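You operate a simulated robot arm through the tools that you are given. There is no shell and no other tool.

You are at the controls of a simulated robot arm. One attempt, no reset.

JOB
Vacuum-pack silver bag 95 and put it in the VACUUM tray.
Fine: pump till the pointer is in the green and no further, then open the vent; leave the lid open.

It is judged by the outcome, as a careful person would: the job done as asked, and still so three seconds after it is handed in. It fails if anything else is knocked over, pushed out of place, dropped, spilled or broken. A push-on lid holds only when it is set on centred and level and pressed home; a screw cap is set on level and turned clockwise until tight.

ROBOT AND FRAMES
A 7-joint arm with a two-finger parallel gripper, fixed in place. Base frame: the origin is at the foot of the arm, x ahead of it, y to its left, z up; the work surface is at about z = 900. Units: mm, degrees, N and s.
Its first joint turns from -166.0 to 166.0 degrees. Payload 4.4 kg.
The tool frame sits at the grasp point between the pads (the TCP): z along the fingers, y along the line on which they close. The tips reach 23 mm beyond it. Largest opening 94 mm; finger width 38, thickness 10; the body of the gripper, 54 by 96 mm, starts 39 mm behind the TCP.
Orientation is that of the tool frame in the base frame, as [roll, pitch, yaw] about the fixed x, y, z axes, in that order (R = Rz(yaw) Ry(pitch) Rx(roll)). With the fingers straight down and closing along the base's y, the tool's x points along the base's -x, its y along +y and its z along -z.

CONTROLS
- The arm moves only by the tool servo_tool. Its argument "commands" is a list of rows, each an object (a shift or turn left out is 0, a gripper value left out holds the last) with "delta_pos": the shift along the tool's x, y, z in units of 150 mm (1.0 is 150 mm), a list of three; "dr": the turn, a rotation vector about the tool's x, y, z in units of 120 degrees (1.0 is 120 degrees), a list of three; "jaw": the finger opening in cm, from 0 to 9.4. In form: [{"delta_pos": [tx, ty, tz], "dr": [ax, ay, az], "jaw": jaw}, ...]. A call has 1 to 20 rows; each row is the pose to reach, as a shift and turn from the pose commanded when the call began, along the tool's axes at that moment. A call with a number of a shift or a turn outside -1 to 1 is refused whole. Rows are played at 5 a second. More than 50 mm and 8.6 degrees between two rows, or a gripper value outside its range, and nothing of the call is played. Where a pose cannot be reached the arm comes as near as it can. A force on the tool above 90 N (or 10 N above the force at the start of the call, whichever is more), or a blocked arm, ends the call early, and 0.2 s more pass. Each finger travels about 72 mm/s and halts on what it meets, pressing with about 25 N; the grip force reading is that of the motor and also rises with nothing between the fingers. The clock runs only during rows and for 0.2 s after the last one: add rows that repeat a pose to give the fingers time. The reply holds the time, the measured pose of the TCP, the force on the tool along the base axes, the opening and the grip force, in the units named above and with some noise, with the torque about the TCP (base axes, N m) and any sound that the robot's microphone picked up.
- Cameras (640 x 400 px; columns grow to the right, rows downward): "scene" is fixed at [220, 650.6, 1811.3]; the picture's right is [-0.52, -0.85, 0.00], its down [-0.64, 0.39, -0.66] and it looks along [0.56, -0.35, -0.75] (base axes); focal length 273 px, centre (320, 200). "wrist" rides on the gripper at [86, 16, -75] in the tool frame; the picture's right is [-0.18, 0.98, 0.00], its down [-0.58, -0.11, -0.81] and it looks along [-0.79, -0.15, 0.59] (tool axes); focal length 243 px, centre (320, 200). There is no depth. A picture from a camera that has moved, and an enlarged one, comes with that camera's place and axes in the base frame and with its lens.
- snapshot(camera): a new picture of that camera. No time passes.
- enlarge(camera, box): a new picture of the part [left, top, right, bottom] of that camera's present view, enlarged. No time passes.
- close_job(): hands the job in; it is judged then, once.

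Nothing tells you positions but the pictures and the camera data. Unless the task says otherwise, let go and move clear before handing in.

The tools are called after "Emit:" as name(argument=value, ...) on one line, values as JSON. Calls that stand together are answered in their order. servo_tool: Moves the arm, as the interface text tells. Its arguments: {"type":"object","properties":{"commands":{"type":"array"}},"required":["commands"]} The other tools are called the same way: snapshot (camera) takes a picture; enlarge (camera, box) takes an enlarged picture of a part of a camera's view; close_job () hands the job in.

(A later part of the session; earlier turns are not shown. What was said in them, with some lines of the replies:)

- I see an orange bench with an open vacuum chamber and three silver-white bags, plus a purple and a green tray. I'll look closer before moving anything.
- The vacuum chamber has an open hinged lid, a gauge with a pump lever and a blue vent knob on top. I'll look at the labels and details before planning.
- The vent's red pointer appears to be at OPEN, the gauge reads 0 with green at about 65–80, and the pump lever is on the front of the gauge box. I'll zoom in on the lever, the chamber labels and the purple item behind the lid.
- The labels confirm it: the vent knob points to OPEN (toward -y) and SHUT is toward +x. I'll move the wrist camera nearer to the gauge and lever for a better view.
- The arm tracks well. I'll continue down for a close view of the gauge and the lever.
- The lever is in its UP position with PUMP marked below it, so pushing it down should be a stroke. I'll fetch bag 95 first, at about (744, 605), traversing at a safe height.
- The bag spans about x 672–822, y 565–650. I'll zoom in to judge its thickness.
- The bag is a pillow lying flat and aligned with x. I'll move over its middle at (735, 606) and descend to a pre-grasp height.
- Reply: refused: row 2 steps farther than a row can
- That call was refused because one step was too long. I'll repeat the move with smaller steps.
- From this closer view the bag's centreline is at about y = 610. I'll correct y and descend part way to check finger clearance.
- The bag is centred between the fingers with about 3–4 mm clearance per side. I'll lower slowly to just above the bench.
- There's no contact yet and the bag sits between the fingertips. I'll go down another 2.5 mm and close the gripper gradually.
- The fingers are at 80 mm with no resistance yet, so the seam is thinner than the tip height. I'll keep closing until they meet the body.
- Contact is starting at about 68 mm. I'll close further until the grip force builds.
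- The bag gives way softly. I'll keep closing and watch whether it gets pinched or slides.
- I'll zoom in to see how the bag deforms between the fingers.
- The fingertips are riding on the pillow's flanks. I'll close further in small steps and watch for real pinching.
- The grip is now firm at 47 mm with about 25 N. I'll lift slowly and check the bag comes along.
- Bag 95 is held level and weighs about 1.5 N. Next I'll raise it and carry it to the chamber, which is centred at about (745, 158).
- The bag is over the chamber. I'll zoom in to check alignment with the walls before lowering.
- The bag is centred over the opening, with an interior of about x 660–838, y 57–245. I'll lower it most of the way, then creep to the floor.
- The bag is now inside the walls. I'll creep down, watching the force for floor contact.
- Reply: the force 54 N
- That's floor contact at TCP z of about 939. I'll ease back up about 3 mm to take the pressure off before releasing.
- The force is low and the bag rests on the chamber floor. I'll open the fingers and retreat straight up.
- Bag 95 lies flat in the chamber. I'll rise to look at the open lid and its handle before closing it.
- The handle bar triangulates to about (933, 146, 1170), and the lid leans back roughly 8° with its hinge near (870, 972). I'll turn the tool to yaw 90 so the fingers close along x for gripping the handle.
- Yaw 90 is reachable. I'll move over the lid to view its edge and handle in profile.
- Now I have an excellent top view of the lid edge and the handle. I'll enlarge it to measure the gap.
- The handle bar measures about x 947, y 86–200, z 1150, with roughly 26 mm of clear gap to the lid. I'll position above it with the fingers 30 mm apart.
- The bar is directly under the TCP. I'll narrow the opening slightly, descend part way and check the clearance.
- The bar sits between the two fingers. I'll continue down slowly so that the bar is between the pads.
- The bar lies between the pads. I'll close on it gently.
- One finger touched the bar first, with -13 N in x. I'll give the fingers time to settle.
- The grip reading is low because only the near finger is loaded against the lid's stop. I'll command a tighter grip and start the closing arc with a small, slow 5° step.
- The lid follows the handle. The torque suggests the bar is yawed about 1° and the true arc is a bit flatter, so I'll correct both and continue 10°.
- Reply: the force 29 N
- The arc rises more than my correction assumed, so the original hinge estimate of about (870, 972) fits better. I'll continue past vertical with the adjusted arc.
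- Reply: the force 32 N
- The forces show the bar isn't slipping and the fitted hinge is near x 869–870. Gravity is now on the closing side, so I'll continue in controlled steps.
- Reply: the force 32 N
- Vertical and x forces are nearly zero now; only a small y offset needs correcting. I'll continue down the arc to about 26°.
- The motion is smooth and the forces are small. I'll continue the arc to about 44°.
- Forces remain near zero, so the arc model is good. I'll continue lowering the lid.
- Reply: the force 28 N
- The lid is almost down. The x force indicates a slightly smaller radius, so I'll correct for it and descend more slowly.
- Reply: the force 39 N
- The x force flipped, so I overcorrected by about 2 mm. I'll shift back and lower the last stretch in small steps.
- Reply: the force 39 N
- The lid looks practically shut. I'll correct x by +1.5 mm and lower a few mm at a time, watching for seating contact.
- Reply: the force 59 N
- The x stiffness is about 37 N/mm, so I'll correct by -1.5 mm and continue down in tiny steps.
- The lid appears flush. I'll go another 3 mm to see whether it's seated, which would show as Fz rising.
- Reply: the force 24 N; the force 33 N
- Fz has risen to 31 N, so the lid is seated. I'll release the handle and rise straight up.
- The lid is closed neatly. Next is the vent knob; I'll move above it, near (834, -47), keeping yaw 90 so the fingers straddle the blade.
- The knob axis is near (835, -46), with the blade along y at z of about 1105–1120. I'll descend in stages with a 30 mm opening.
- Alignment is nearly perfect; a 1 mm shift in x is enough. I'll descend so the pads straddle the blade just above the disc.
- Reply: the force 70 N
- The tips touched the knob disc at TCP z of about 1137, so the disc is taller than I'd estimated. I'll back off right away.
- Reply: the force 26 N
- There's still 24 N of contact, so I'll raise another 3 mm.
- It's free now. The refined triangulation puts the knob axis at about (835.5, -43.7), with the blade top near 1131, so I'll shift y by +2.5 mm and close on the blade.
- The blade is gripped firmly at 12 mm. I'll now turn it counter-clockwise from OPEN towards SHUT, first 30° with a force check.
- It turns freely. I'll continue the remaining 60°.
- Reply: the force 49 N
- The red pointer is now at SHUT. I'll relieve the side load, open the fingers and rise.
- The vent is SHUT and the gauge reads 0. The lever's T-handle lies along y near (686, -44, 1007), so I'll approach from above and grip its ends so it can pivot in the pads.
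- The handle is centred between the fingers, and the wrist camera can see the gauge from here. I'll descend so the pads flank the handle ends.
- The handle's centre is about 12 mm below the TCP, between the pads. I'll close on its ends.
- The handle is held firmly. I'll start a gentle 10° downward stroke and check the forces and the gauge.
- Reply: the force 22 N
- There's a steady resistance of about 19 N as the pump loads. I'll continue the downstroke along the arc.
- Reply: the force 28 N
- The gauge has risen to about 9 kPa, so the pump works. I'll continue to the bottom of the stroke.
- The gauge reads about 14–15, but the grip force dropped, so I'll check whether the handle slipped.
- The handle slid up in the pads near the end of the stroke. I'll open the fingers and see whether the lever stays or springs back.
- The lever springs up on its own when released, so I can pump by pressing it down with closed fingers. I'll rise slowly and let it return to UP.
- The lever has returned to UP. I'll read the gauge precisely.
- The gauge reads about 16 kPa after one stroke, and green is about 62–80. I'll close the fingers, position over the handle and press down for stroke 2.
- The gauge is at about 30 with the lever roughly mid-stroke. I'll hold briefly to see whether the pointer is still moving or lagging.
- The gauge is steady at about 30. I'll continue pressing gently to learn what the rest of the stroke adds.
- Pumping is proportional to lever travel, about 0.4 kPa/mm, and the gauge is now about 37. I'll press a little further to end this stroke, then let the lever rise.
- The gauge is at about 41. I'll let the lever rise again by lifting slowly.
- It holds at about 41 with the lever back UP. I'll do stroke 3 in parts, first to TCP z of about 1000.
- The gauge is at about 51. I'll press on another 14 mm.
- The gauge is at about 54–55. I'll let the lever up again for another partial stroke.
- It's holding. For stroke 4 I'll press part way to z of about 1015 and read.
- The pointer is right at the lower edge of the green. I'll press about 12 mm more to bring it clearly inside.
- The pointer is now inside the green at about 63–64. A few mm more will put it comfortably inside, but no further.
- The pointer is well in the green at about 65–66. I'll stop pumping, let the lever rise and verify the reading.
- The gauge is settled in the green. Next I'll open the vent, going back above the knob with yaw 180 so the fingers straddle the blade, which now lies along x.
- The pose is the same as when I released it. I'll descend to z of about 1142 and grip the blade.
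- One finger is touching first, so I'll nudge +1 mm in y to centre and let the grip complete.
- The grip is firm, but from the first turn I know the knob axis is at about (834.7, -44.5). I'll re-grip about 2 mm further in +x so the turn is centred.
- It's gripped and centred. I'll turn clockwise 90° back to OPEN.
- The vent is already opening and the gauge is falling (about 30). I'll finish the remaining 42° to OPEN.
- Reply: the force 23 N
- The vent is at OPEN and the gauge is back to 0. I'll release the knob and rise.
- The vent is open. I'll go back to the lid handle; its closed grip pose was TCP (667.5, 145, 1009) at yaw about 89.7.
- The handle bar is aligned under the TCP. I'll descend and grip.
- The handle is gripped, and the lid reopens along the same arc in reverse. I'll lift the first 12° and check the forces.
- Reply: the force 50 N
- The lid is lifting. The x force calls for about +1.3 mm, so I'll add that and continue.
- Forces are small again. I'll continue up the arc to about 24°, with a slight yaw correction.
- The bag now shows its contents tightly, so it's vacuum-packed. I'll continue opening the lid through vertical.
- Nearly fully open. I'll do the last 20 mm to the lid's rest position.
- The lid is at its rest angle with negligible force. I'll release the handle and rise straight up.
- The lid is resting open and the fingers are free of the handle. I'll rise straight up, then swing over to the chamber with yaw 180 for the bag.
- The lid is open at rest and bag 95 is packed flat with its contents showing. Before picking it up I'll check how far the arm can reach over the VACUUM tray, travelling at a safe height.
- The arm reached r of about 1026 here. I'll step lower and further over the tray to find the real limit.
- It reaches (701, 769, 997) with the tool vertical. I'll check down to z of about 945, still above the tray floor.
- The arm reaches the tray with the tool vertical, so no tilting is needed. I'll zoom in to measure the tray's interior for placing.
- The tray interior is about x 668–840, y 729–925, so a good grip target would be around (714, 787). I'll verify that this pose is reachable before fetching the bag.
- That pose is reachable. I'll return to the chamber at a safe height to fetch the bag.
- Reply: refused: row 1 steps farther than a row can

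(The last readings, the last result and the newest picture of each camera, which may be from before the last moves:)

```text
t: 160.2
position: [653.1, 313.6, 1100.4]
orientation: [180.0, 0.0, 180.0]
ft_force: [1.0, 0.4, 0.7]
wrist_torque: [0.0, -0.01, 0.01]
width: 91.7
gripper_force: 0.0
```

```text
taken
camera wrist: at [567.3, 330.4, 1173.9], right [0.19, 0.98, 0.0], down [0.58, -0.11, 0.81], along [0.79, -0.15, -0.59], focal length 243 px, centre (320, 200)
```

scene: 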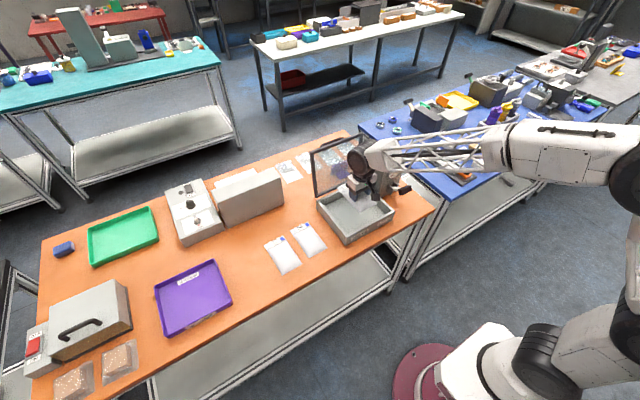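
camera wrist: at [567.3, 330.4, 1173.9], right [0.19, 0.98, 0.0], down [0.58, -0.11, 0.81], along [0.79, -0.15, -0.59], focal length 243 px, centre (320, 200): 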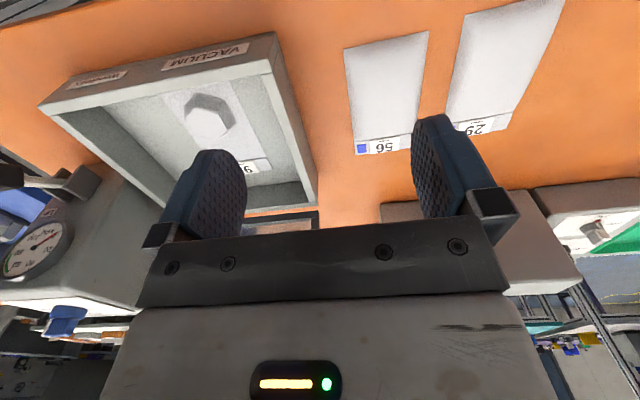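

One of those calls was refused for step size, but the path stayed safely high. I'll continue to above the chamber to look at the bag.

Emit:
servo_tool(commands=[{"delta_pos": [0, -0.25, -0.05]}, {"delta_pos": [0, -0.5, -0.1]}, {"delta_pos": [0, -0.75, -0.15]}, {"delta_pos": [0, -1.0, -0.2]}, {"delta_pos": [0, -1.0, -0.2]}])

Emit:
snapshot(camera="wrist")

Emit:
enlarge(camera="wrist", box=[200, 0, 440, 160])

```text
t: 161.4
position: [654.6, 162.8, 1130.4]
orientation: [179.9, 0.0, 179.9]
ft_force: [-0.3, -0.1, 0.1]
wrist_torque: [0.02, 0.02, -0.01]
width: 91.9
gripper_force: 0.1
```

```text
taken
camera wrist: at [567.8, 179.4, 1204.9], right [0.19, 0.98, 0.0], down [0.58, -0.11, 0.81], along [0.79, -0.15, -0.59], focal length 243 px, centre (320, 200)
```

wrist: 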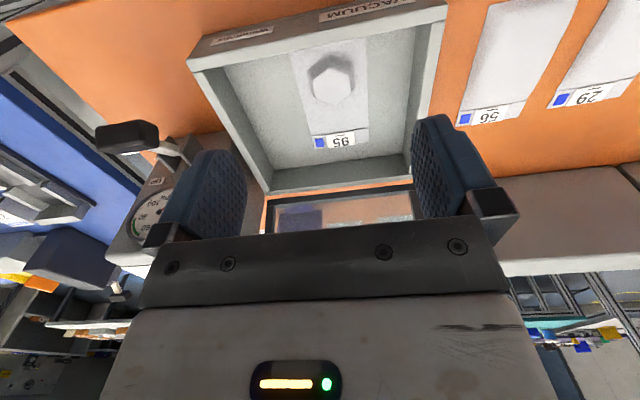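

```text
2.50 times, centred on (320, 80) of wrist
camera zoom: at [567.8, 179.4, 1204.9], right [0.19, 0.98, 0.0], down [0.58, -0.11, 0.81], along [0.79, -0.15, -0.59], focal length 606 px, centre (320, 500)
```

zoom: 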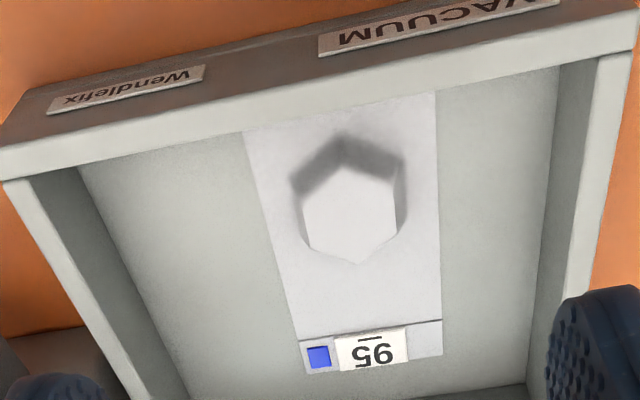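

The packed item is centred at about (716, 165) with flats facing ±y, ideal for the gripper. I'll descend over it in stages.

Emit:
servo_tool(commands=[{"delta_pos": [-0.2, 0.005, 0.1]}, {"delta_pos": [-0.409, 0.011, 0.2]}, {"delta_pos": [-0.409, 0.011, 0.45]}, {"delta_pos": [-0.409, 0.011, 0.7]}, {"delta_pos": [-0.409, 0.011, 0.9]}, {"delta_pos": [-0.409, 0.011, 0.9]}])

Emit:
snapshot(camera="wrist")

```text
t: 162.8
position: [715.0, 165.2, 992.9]
orientation: [180.0, 0.0, 179.9]
ft_force: [0.5, -0.9, -0.2]
wrist_torque: [0.0, 0.01, 0.01]
width: 91.7
gripper_force: 0.0
```

```text
taken
camera wrist: at [628.6, 181.9, 1067.8], right [0.19, 0.98, 0.0], down [0.58, -0.11, 0.81], along [0.79, -0.15, -0.59], focal length 243 px, centre (320, 200)
```

wrist: 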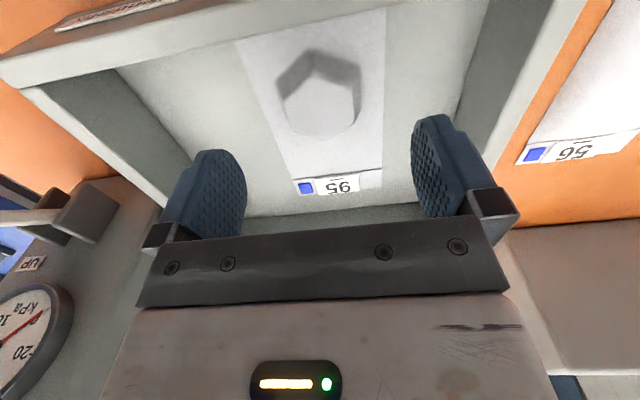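

The item is exactly under the TCP. I'll descend the last 52 mm gently.

Emit:
servo_tool(commands=[{"delta_pos": [0, 0, 0.1]}, {"delta_pos": [0, 0, 0.2]}, {"delta_pos": [0, 0, 0.28]}, {"delta_pos": [0, 0, 0.32]}, {"delta_pos": [0, 0, 0.345]}, {"delta_pos": [0, 0, 0.345]}])

```text
t: 164.2
position: [714.2, 162.9, 942.0]
orientation: [180.0, 0.0, -180.0]
ft_force: [-0.2, -0.6, -0.5]
wrist_torque: [-0.01, -0.03, 0.02]
width: 91.8
gripper_force: 0.0
```

No contact yet at TCP z = 942. I'll close on the flats.

Emit:
servo_tool(commands=[{"delta_pos": [-0.008, 0.006, 0.007], "jaw": 8.0}, {"delta_pos": [-0.008, 0.006, 0.007], "jaw": 7.0}, {"delta_pos": [-0.008, 0.006, 0.007], "jaw": 6.0}, {"delta_pos": [-0.008, 0.006, 0.007], "jaw": 5.0}, {"delta_pos": [-0.008, 0.006, 0.007], "jaw": 4.2}, {"delta_pos": [-0.008, 0.006, 0.007], "jaw": 3.5}, {"delta_pos": [-0.008, 0.006, 0.007], "jaw": 3.5}])

Emit:
snapshot(camera="wrist")

```text
t: 165.8
position: [717.3, 165.9, 943.0]
orientation: [180.0, 0.1, -180.0]
ft_force: [0.2, -0.4, 0.3]
wrist_torque: [0.04, -0.09, 0.0]
width: 47.0
gripper_force: 25.2
```

```text
taken
camera wrist: at [629.8, 182.3, 1015.8], right [0.19, 0.98, 0.0], down [0.58, -0.11, 0.81], along [0.79, -0.15, -0.59], focal length 243 px, centre (320, 200)
```

wrist: 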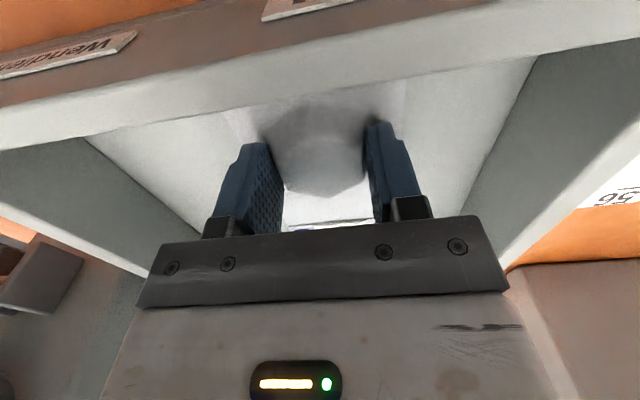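

It's gripped at 47 mm. I'll lift slowly out of the chamber.

Emit:
servo_tool(commands=[{"delta_pos": [0, 0, -0.05]}, {"delta_pos": [0, 0, -0.12]}, {"delta_pos": [0, 0, -0.22]}, {"delta_pos": [0, 0, -0.34]}, {"delta_pos": [0, 0, -0.48]}, {"delta_pos": [0, 0, -0.64]}, {"delta_pos": [0, 0, -0.8]}, {"delta_pos": [0, 0, -0.95]}, {"delta_pos": [0, 0, -0.95]}])

Emit:
snapshot(camera="wrist")

Emit:
enlarge(camera="scene", box=[300, 130, 420, 250])

```text
t: 167.8
position: [714.4, 165.5, 1085.0]
orientation: [-179.9, 0.0, 179.9]
ft_force: [-0.4, -0.9, -1.0]
wrist_torque: [-0.02, 0.05, 0.0]
width: 46.7
gripper_force: 24.5
```

```text
taken
camera wrist: at [629.1, 182.6, 1159.0], right [0.19, 0.98, 0.0], down [0.58, -0.11, 0.81], along [0.79, -0.15, -0.59], focal length 243 px, centre (320, 200)
```

wrist: 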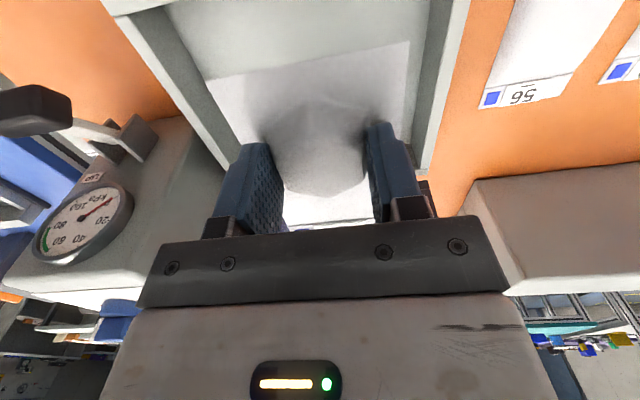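

```text
3.33 times, centred on (360, 190) of scene
camera zoom: at [220.0, 650.6, 1811.3], right [-0.52, -0.85, 0.0], down [-0.64, 0.39, -0.66], along [0.56, -0.35, -0.75], focal length 910 px, centre (187, 233)
```

zoom: 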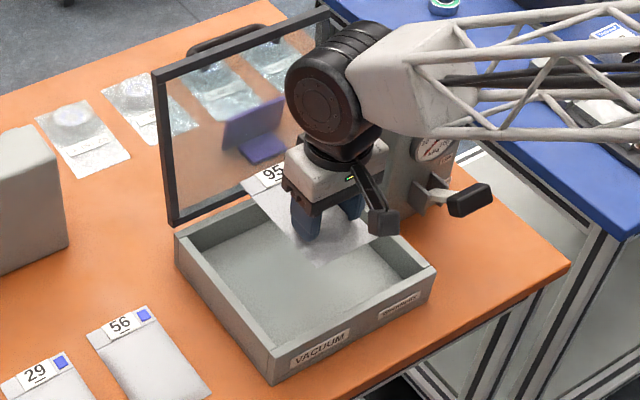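

The bag is held level. I'll carry it to the tray in smooth steps at z = 1085.

Emit:
servo_tool(commands=[{"delta_pos": [0, 0.1, 0]}, {"delta_pos": [0, 0.28, 0]}, {"delta_pos": [0, 0.48, 0]}, {"delta_pos": [0, 0.7, 0]}, {"delta_pos": [0, 0.88, 0]}, {"delta_pos": [0, 1.0, 0]}])

Emit:
servo_tool(commands=[{"delta_pos": [0, 0.15, 0]}, {"delta_pos": [0, 0.35, 0]}, {"delta_pos": [0, 0.57, 0]}, {"delta_pos": [0, 0.8, 0]}, {"delta_pos": [0, 1.0, 0]}])

Emit:
servo_tool(commands=[{"delta_pos": [0, 0.15, 0]}, {"delta_pos": [0, 0.35, 0]}, {"delta_pos": [0, 0.57, 0]}, {"delta_pos": [0, 0.8, 0]}, {"delta_pos": [0, 1.0, 0]}])

Emit:
servo_tool(commands=[{"delta_pos": [-0.01, 0.15, 0]}, {"delta_pos": [-0.02, 0.35, 0]}, {"delta_pos": [-0.03, 0.57, 0]}, {"delta_pos": [-0.04, 0.8, 0]}, {"delta_pos": [-0.04, 1.0, 0]}, {"delta_pos": [-0.04, 1.0, 0]}])

Emit:
servo_tool(commands=[{"delta_pos": [0, 0.08, 0.1]}, {"delta_pos": [0, 0.15, 0.2]}, {"delta_pos": [0, 0.15, 0.4]}, {"delta_pos": [0, 0.15, 0.55]}, {"delta_pos": [0, 0.15, 0.55]}])

Emit:
snapshot(camera="wrist")

Emit:
enlarge(camera="scene", box=[140, 230, 260, 350])

```text
t: 169.2
position: [716.1, 316.3, 1084.3]
orientation: [180.0, -0.1, 179.9]
ft_force: [0.0, 1.0, -1.0]
wrist_torque: [-0.02, 0.02, 0.0]
width: 46.8
gripper_force: 25.1
```

```text
t: 170.4
position: [717.4, 464.7, 1085.3]
orientation: [179.9, 0.1, 179.9]
ft_force: [0.1, 0.1, 0.2]
wrist_torque: [-0.01, 0.0, -0.02]
width: 46.8
gripper_force: 24.9
```

```text
t: 171.6
position: [717.9, 614.3, 1084.0]
orientation: [179.9, -0.1, 179.9]
ft_force: [-0.7, -0.9, -0.8]
wrist_torque: [0.01, 0.02, -0.01]
width: 46.9
gripper_force: 24.8
```

```text
t: 173.0
position: [722.9, 766.0, 1084.8]
orientation: [-180.0, 0.1, 179.9]
ft_force: [0.1, 0.5, -0.1]
wrist_torque: [0.0, -0.01, 0.01]
width: 46.9
gripper_force: 24.7
```

```text
t: 174.2
position: [723.1, 788.2, 1001.7]
orientation: [179.9, -0.1, 179.9]
ft_force: [-0.1, -0.3, -0.8]
wrist_torque: [0.01, 0.05, -0.02]
width: 46.8
gripper_force: 25.0
```

```text
taken
camera wrist: at [636.7, 805.2, 1075.6], right [0.19, 0.98, 0.0], down [0.58, -0.11, 0.81], along [0.79, -0.15, -0.59], focal length 243 px, centre (320, 200)
```

wrist: 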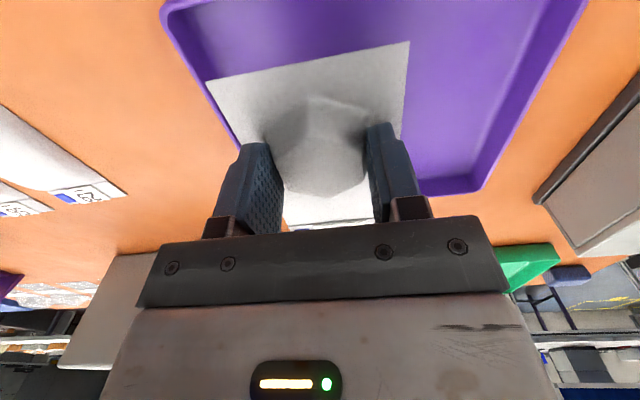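

```text
3.33 times, centred on (200, 290) of scene
camera zoom: at [220.0, 650.6, 1811.3], right [-0.52, -0.85, 0.0], down [-0.64, 0.39, -0.66], along [0.56, -0.35, -0.75], focal length 910 px, centre (720, -100)
```

zoom: 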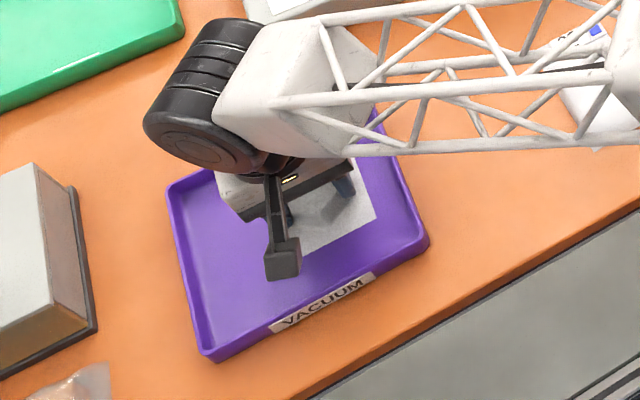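

The bag is over the tray, spanning x 680–830, y 748–830, well inside the walls. I'll lower it gently.

Emit:
servo_tool(commands=[{"delta_pos": [0, 0, 0.1]}, {"delta_pos": [0, 0, 0.2]}, {"delta_pos": [0, 0, 0.3]}, {"delta_pos": [0, 0, 0.37]}, {"delta_pos": [0, 0, 0.41]}, {"delta_pos": [0, 0, 0.43]}, {"delta_pos": [0, 0, 0.43]}])

Emit:
servo_tool(commands=[{"delta_pos": [0, 0, 0.01]}, {"delta_pos": [0, 0, 0.02]}, {"delta_pos": [0, 0, 0.02]}])

```text
t: 175.8
position: [723.5, 787.1, 937.3]
orientation: [180.0, 0.0, 179.9]
ft_force: [0.5, -0.1, -0.2]
wrist_torque: [0.03, 0.0, -0.01]
width: 46.6
gripper_force: 24.5
```

```text
t: 176.6
position: [723.3, 786.8, 934.3]
orientation: [-179.9, 0.0, 180.0]
ft_force: [-1.0, 0.4, 5.1]
wrist_torque: [-0.18, 0.02, -0.01]
width: 46.7
gripper_force: 24.8
```

Light contact at 5 N, so the bag rests on the tray floor. I'll open the fingers just enough and rise.

Emit:
servo_tool(commands=[{"jaw": 5.2}, {"jaw": 5.8}, {"jaw": 6.4}, {"jaw": 6.8}, {"jaw": 6.8}])

Emit:
servo_tool(commands=[{"delta_pos": [0, 0, -0.05]}, {"delta_pos": [0, 0, -0.12]}, {"delta_pos": [0, 0, -0.25]}, {"delta_pos": [0, 0, -0.45]}, {"delta_pos": [0, 0, -0.7]}, {"delta_pos": [0, 0, -1.0]}, {"delta_pos": [0, 0, -1.0]}])

Emit:
snapshot(camera="wrist")

Emit:
snapshot(camera="scene")

```text
t: 177.8
position: [723.8, 787.6, 933.9]
orientation: [180.0, 0.0, 180.0]
ft_force: [0.2, 0.2, 0.7]
wrist_torque: [0.0, -0.02, -0.01]
width: 68.3
gripper_force: 0.0
```

```text
t: 179.4
position: [723.7, 790.4, 1084.5]
orientation: [-180.0, 0.0, 179.9]
ft_force: [0.6, -0.6, -0.2]
wrist_torque: [-0.03, -0.01, 0.0]
width: 67.8
gripper_force: 0.2
```

```text
taken
camera wrist: at [636.8, 805.5, 1158.1], right [0.19, 0.98, 0.0], down [0.58, -0.11, 0.81], along [0.79, -0.15, -0.59], focal length 243 px, centre (320, 200)
```

wrist: 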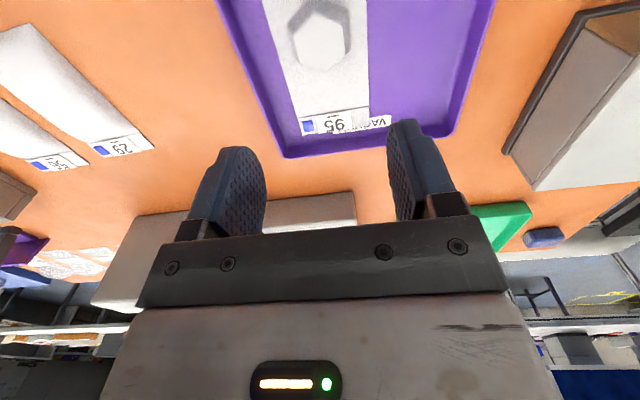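

```text
taken
```

scene: 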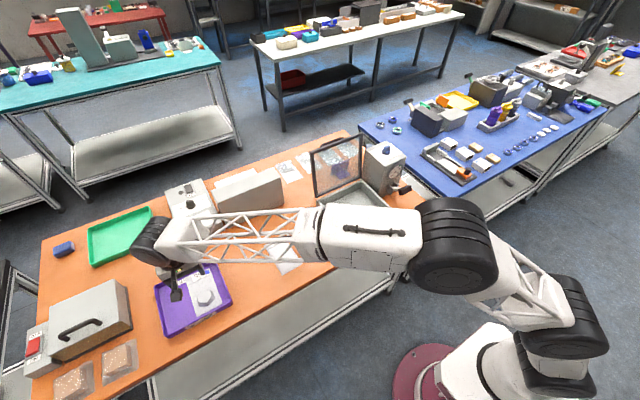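

Bag 95 lies flat in the VACUUM tray. I'll move the arm clear and do a final check of everything.

Emit:
servo_tool(commands=[{"delta_pos": [0.1, -0.1, -0.2]}, {"delta_pos": [0.2, -0.3, -0.4]}, {"delta_pos": [0.35, -0.5, -0.6]}, {"delta_pos": [0.5, -0.7, -0.7]}, {"delta_pos": [0.6, -0.9, -0.85]}, {"delta_pos": [0.6, -1.0, -1.0]}])

Emit:
servo_tool(commands=[{"delta_pos": [0.1, -0.25, 0]}, {"delta_pos": [0.2, -0.5, 0]}, {"delta_pos": [0.3, -0.75, 0]}, {"delta_pos": [0.4, -1.0, 0]}])

Emit:
servo_tool(commands=[{"delta_pos": [0, -0.25, 0]}, {"delta_pos": [0, -0.5, 0]}, {"delta_pos": [0, -0.75, 0]}, {"delta_pos": [0, -1.0, 0]}])

Emit:
servo_tool(commands=[{"delta_pos": [0, -0.25, 0]}, {"delta_pos": [0, -0.5, 0]}, {"delta_pos": [0, -0.75, 0]}, {"delta_pos": [0, -1.0, 0]}])

Emit:
snapshot(camera="scene")

Emit:
enlarge(camera="scene", box=[140, 230, 260, 350])

Emit:
enlarge(camera="scene", box=[290, 120, 430, 250])

```text
t: 180.8
position: [634.2, 637.2, 1235.0]
orientation: [-179.9, 0.0, -179.9]
ft_force: [0.1, -0.4, 0.8]
wrist_torque: [0.0, 0.01, 0.0]
width: 68.2
gripper_force: 0.0
```

```text
t: 181.8
position: [572.5, 488.6, 1235.4]
orientation: [-179.9, -0.1, 179.9]
ft_force: [-0.8, 0.7, -0.5]
wrist_torque: [0.0, 0.01, -0.03]
width: 67.9
gripper_force: 0.1
```

```text
t: 182.8
position: [572.3, 337.2, 1236.1]
orientation: [179.9, 0.0, -179.9]
ft_force: [-0.4, -0.7, 0.9]
wrist_torque: [0.01, 0.03, 0.01]
width: 68.0
gripper_force: 0.1
```

```text
t: 183.8
position: [571.5, 188.5, 1234.7]
orientation: [179.9, 0.1, -180.0]
ft_force: [-0.1, -0.4, -0.1]
wrist_torque: [-0.02, 0.01, -0.01]
width: 67.9
gripper_force: 0.0
```

```text
taken
```

scene: 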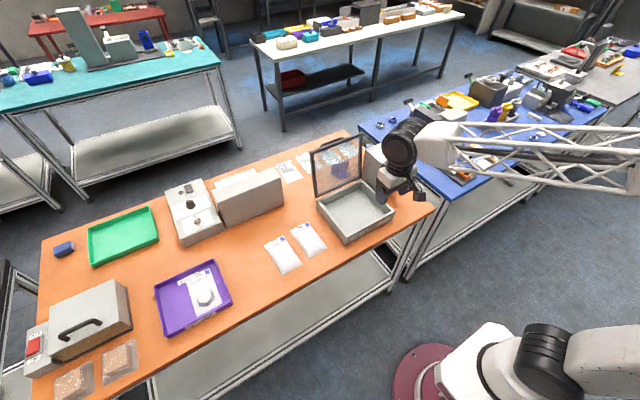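

```text
3.33 times, centred on (200, 290) of scene
camera zoom: at [220.0, 650.6, 1811.3], right [-0.52, -0.85, 0.0], down [-0.64, 0.39, -0.66], along [0.56, -0.35, -0.75], focal length 910 px, centre (720, -100)
```

zoom: 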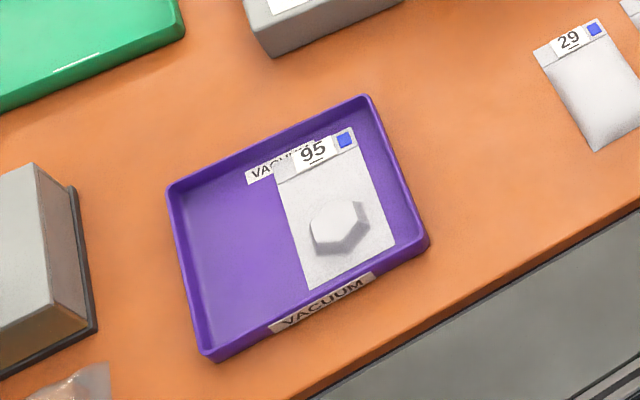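

```text
3.08 times, centred on (360, 185) of scene
camera zoom: at [220.0, 650.6, 1811.3], right [-0.52, -0.85, 0.0], down [-0.64, 0.39, -0.66], along [0.56, -0.35, -0.75], focal length 840 px, centre (197, 246)
```

zoom: 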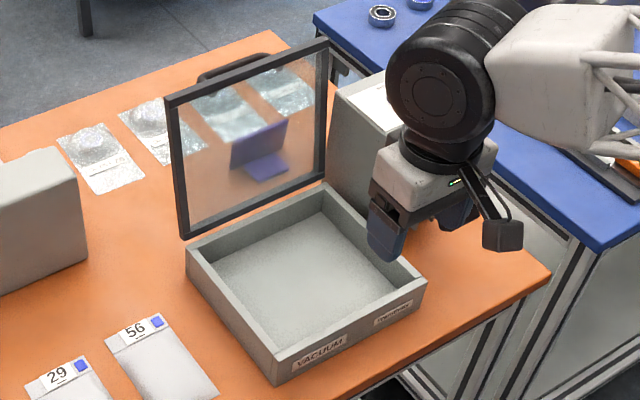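

Bag 95 is packed flat in the VACUUM tray, the lid is open and the other bags are undisturbed. I'll take one last look at the vent and gauge before handing in.

Emit:
servo_tool(commands=[{"delta_pos": [0, 0, -0.3]}, {"delta_pos": [0, 0, -0.6]}, {"delta_pos": [0, 0, -0.9]}, {"delta_pos": [0, 0, -0.9]}])

Emit:
enlarge(camera="scene", box=[300, 125, 430, 250])

Emit:
snapshot(camera="wrist")

```text
t: 184.8
position: [572.6, 187.6, 1369.7]
orientation: [-179.9, 0.0, -180.0]
ft_force: [0.1, -0.4, 0.2]
wrist_torque: [0.0, 0.0, -0.02]
width: 68.0
gripper_force: 0.0
```

```text
3.20 times, centred on (365, 188) of scene
camera zoom: at [220.0, 650.6, 1811.3], right [-0.52, -0.85, 0.0], down [-0.64, 0.39, -0.66], along [0.56, -0.35, -0.75], focal length 874 px, centre (176, 240)
```

zoom: 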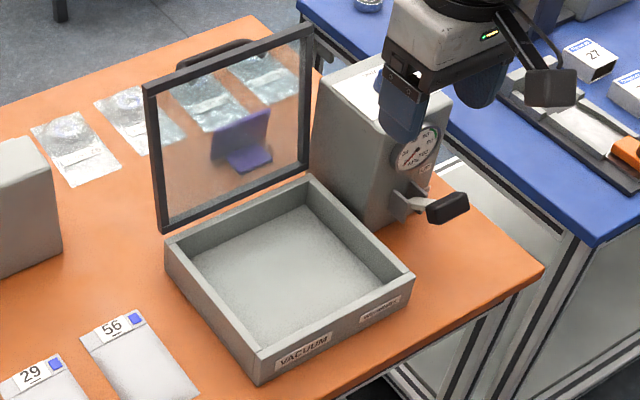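

```text
taken
camera wrist: at [486.5, 205.9, 1443.8], right [0.19, 0.98, 0.0], down [0.58, -0.11, 0.81], along [0.79, -0.15, -0.59], focal length 243 px, centre (320, 200)
```

wrist: 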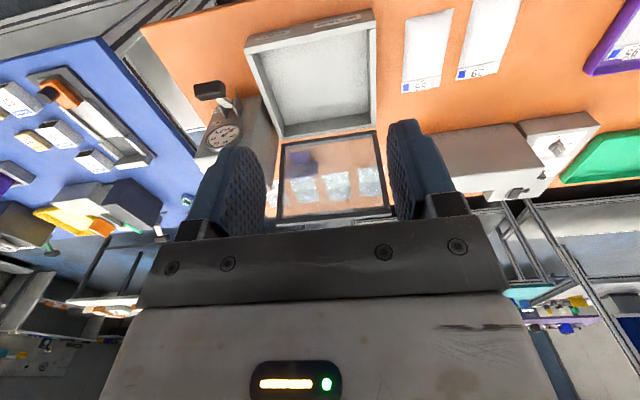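

Everything is in its place: bag 95 is vacuum-packed in the VACUUM tray, the vent is open with the gauge at 0, the lid is resting open, and the lever is back at UP. The arm is clear, so I'm handing in the job.

Emit:
close_job()

```text
The job is handed in.
```

Bag 95 is vacuum-packed and lying flat inside the VACUUM tray, and the job is handed in.

- **Pumping:** I stopped with the pointer at about 65–66 kPa; the green band runs from about 60 to 80.
- **Vent:** I turned it back to OPEN and the gauge fell to 0. The gripper was in the way of the knob in the final pictures. I last saw it at OPEN right after turning it and didn't touch it again.
- **Lid:** It's resting open, as it was at the start.
- **Everything else:** Bags 29 and 56 looked undisturbed, the pump lever is back at UP, and the arm is clear of the bench.

While lowering onto the vent knob the first time, the fingertips pressed on its base with about 70 N before I backed off. The knob turned normally afterwards.
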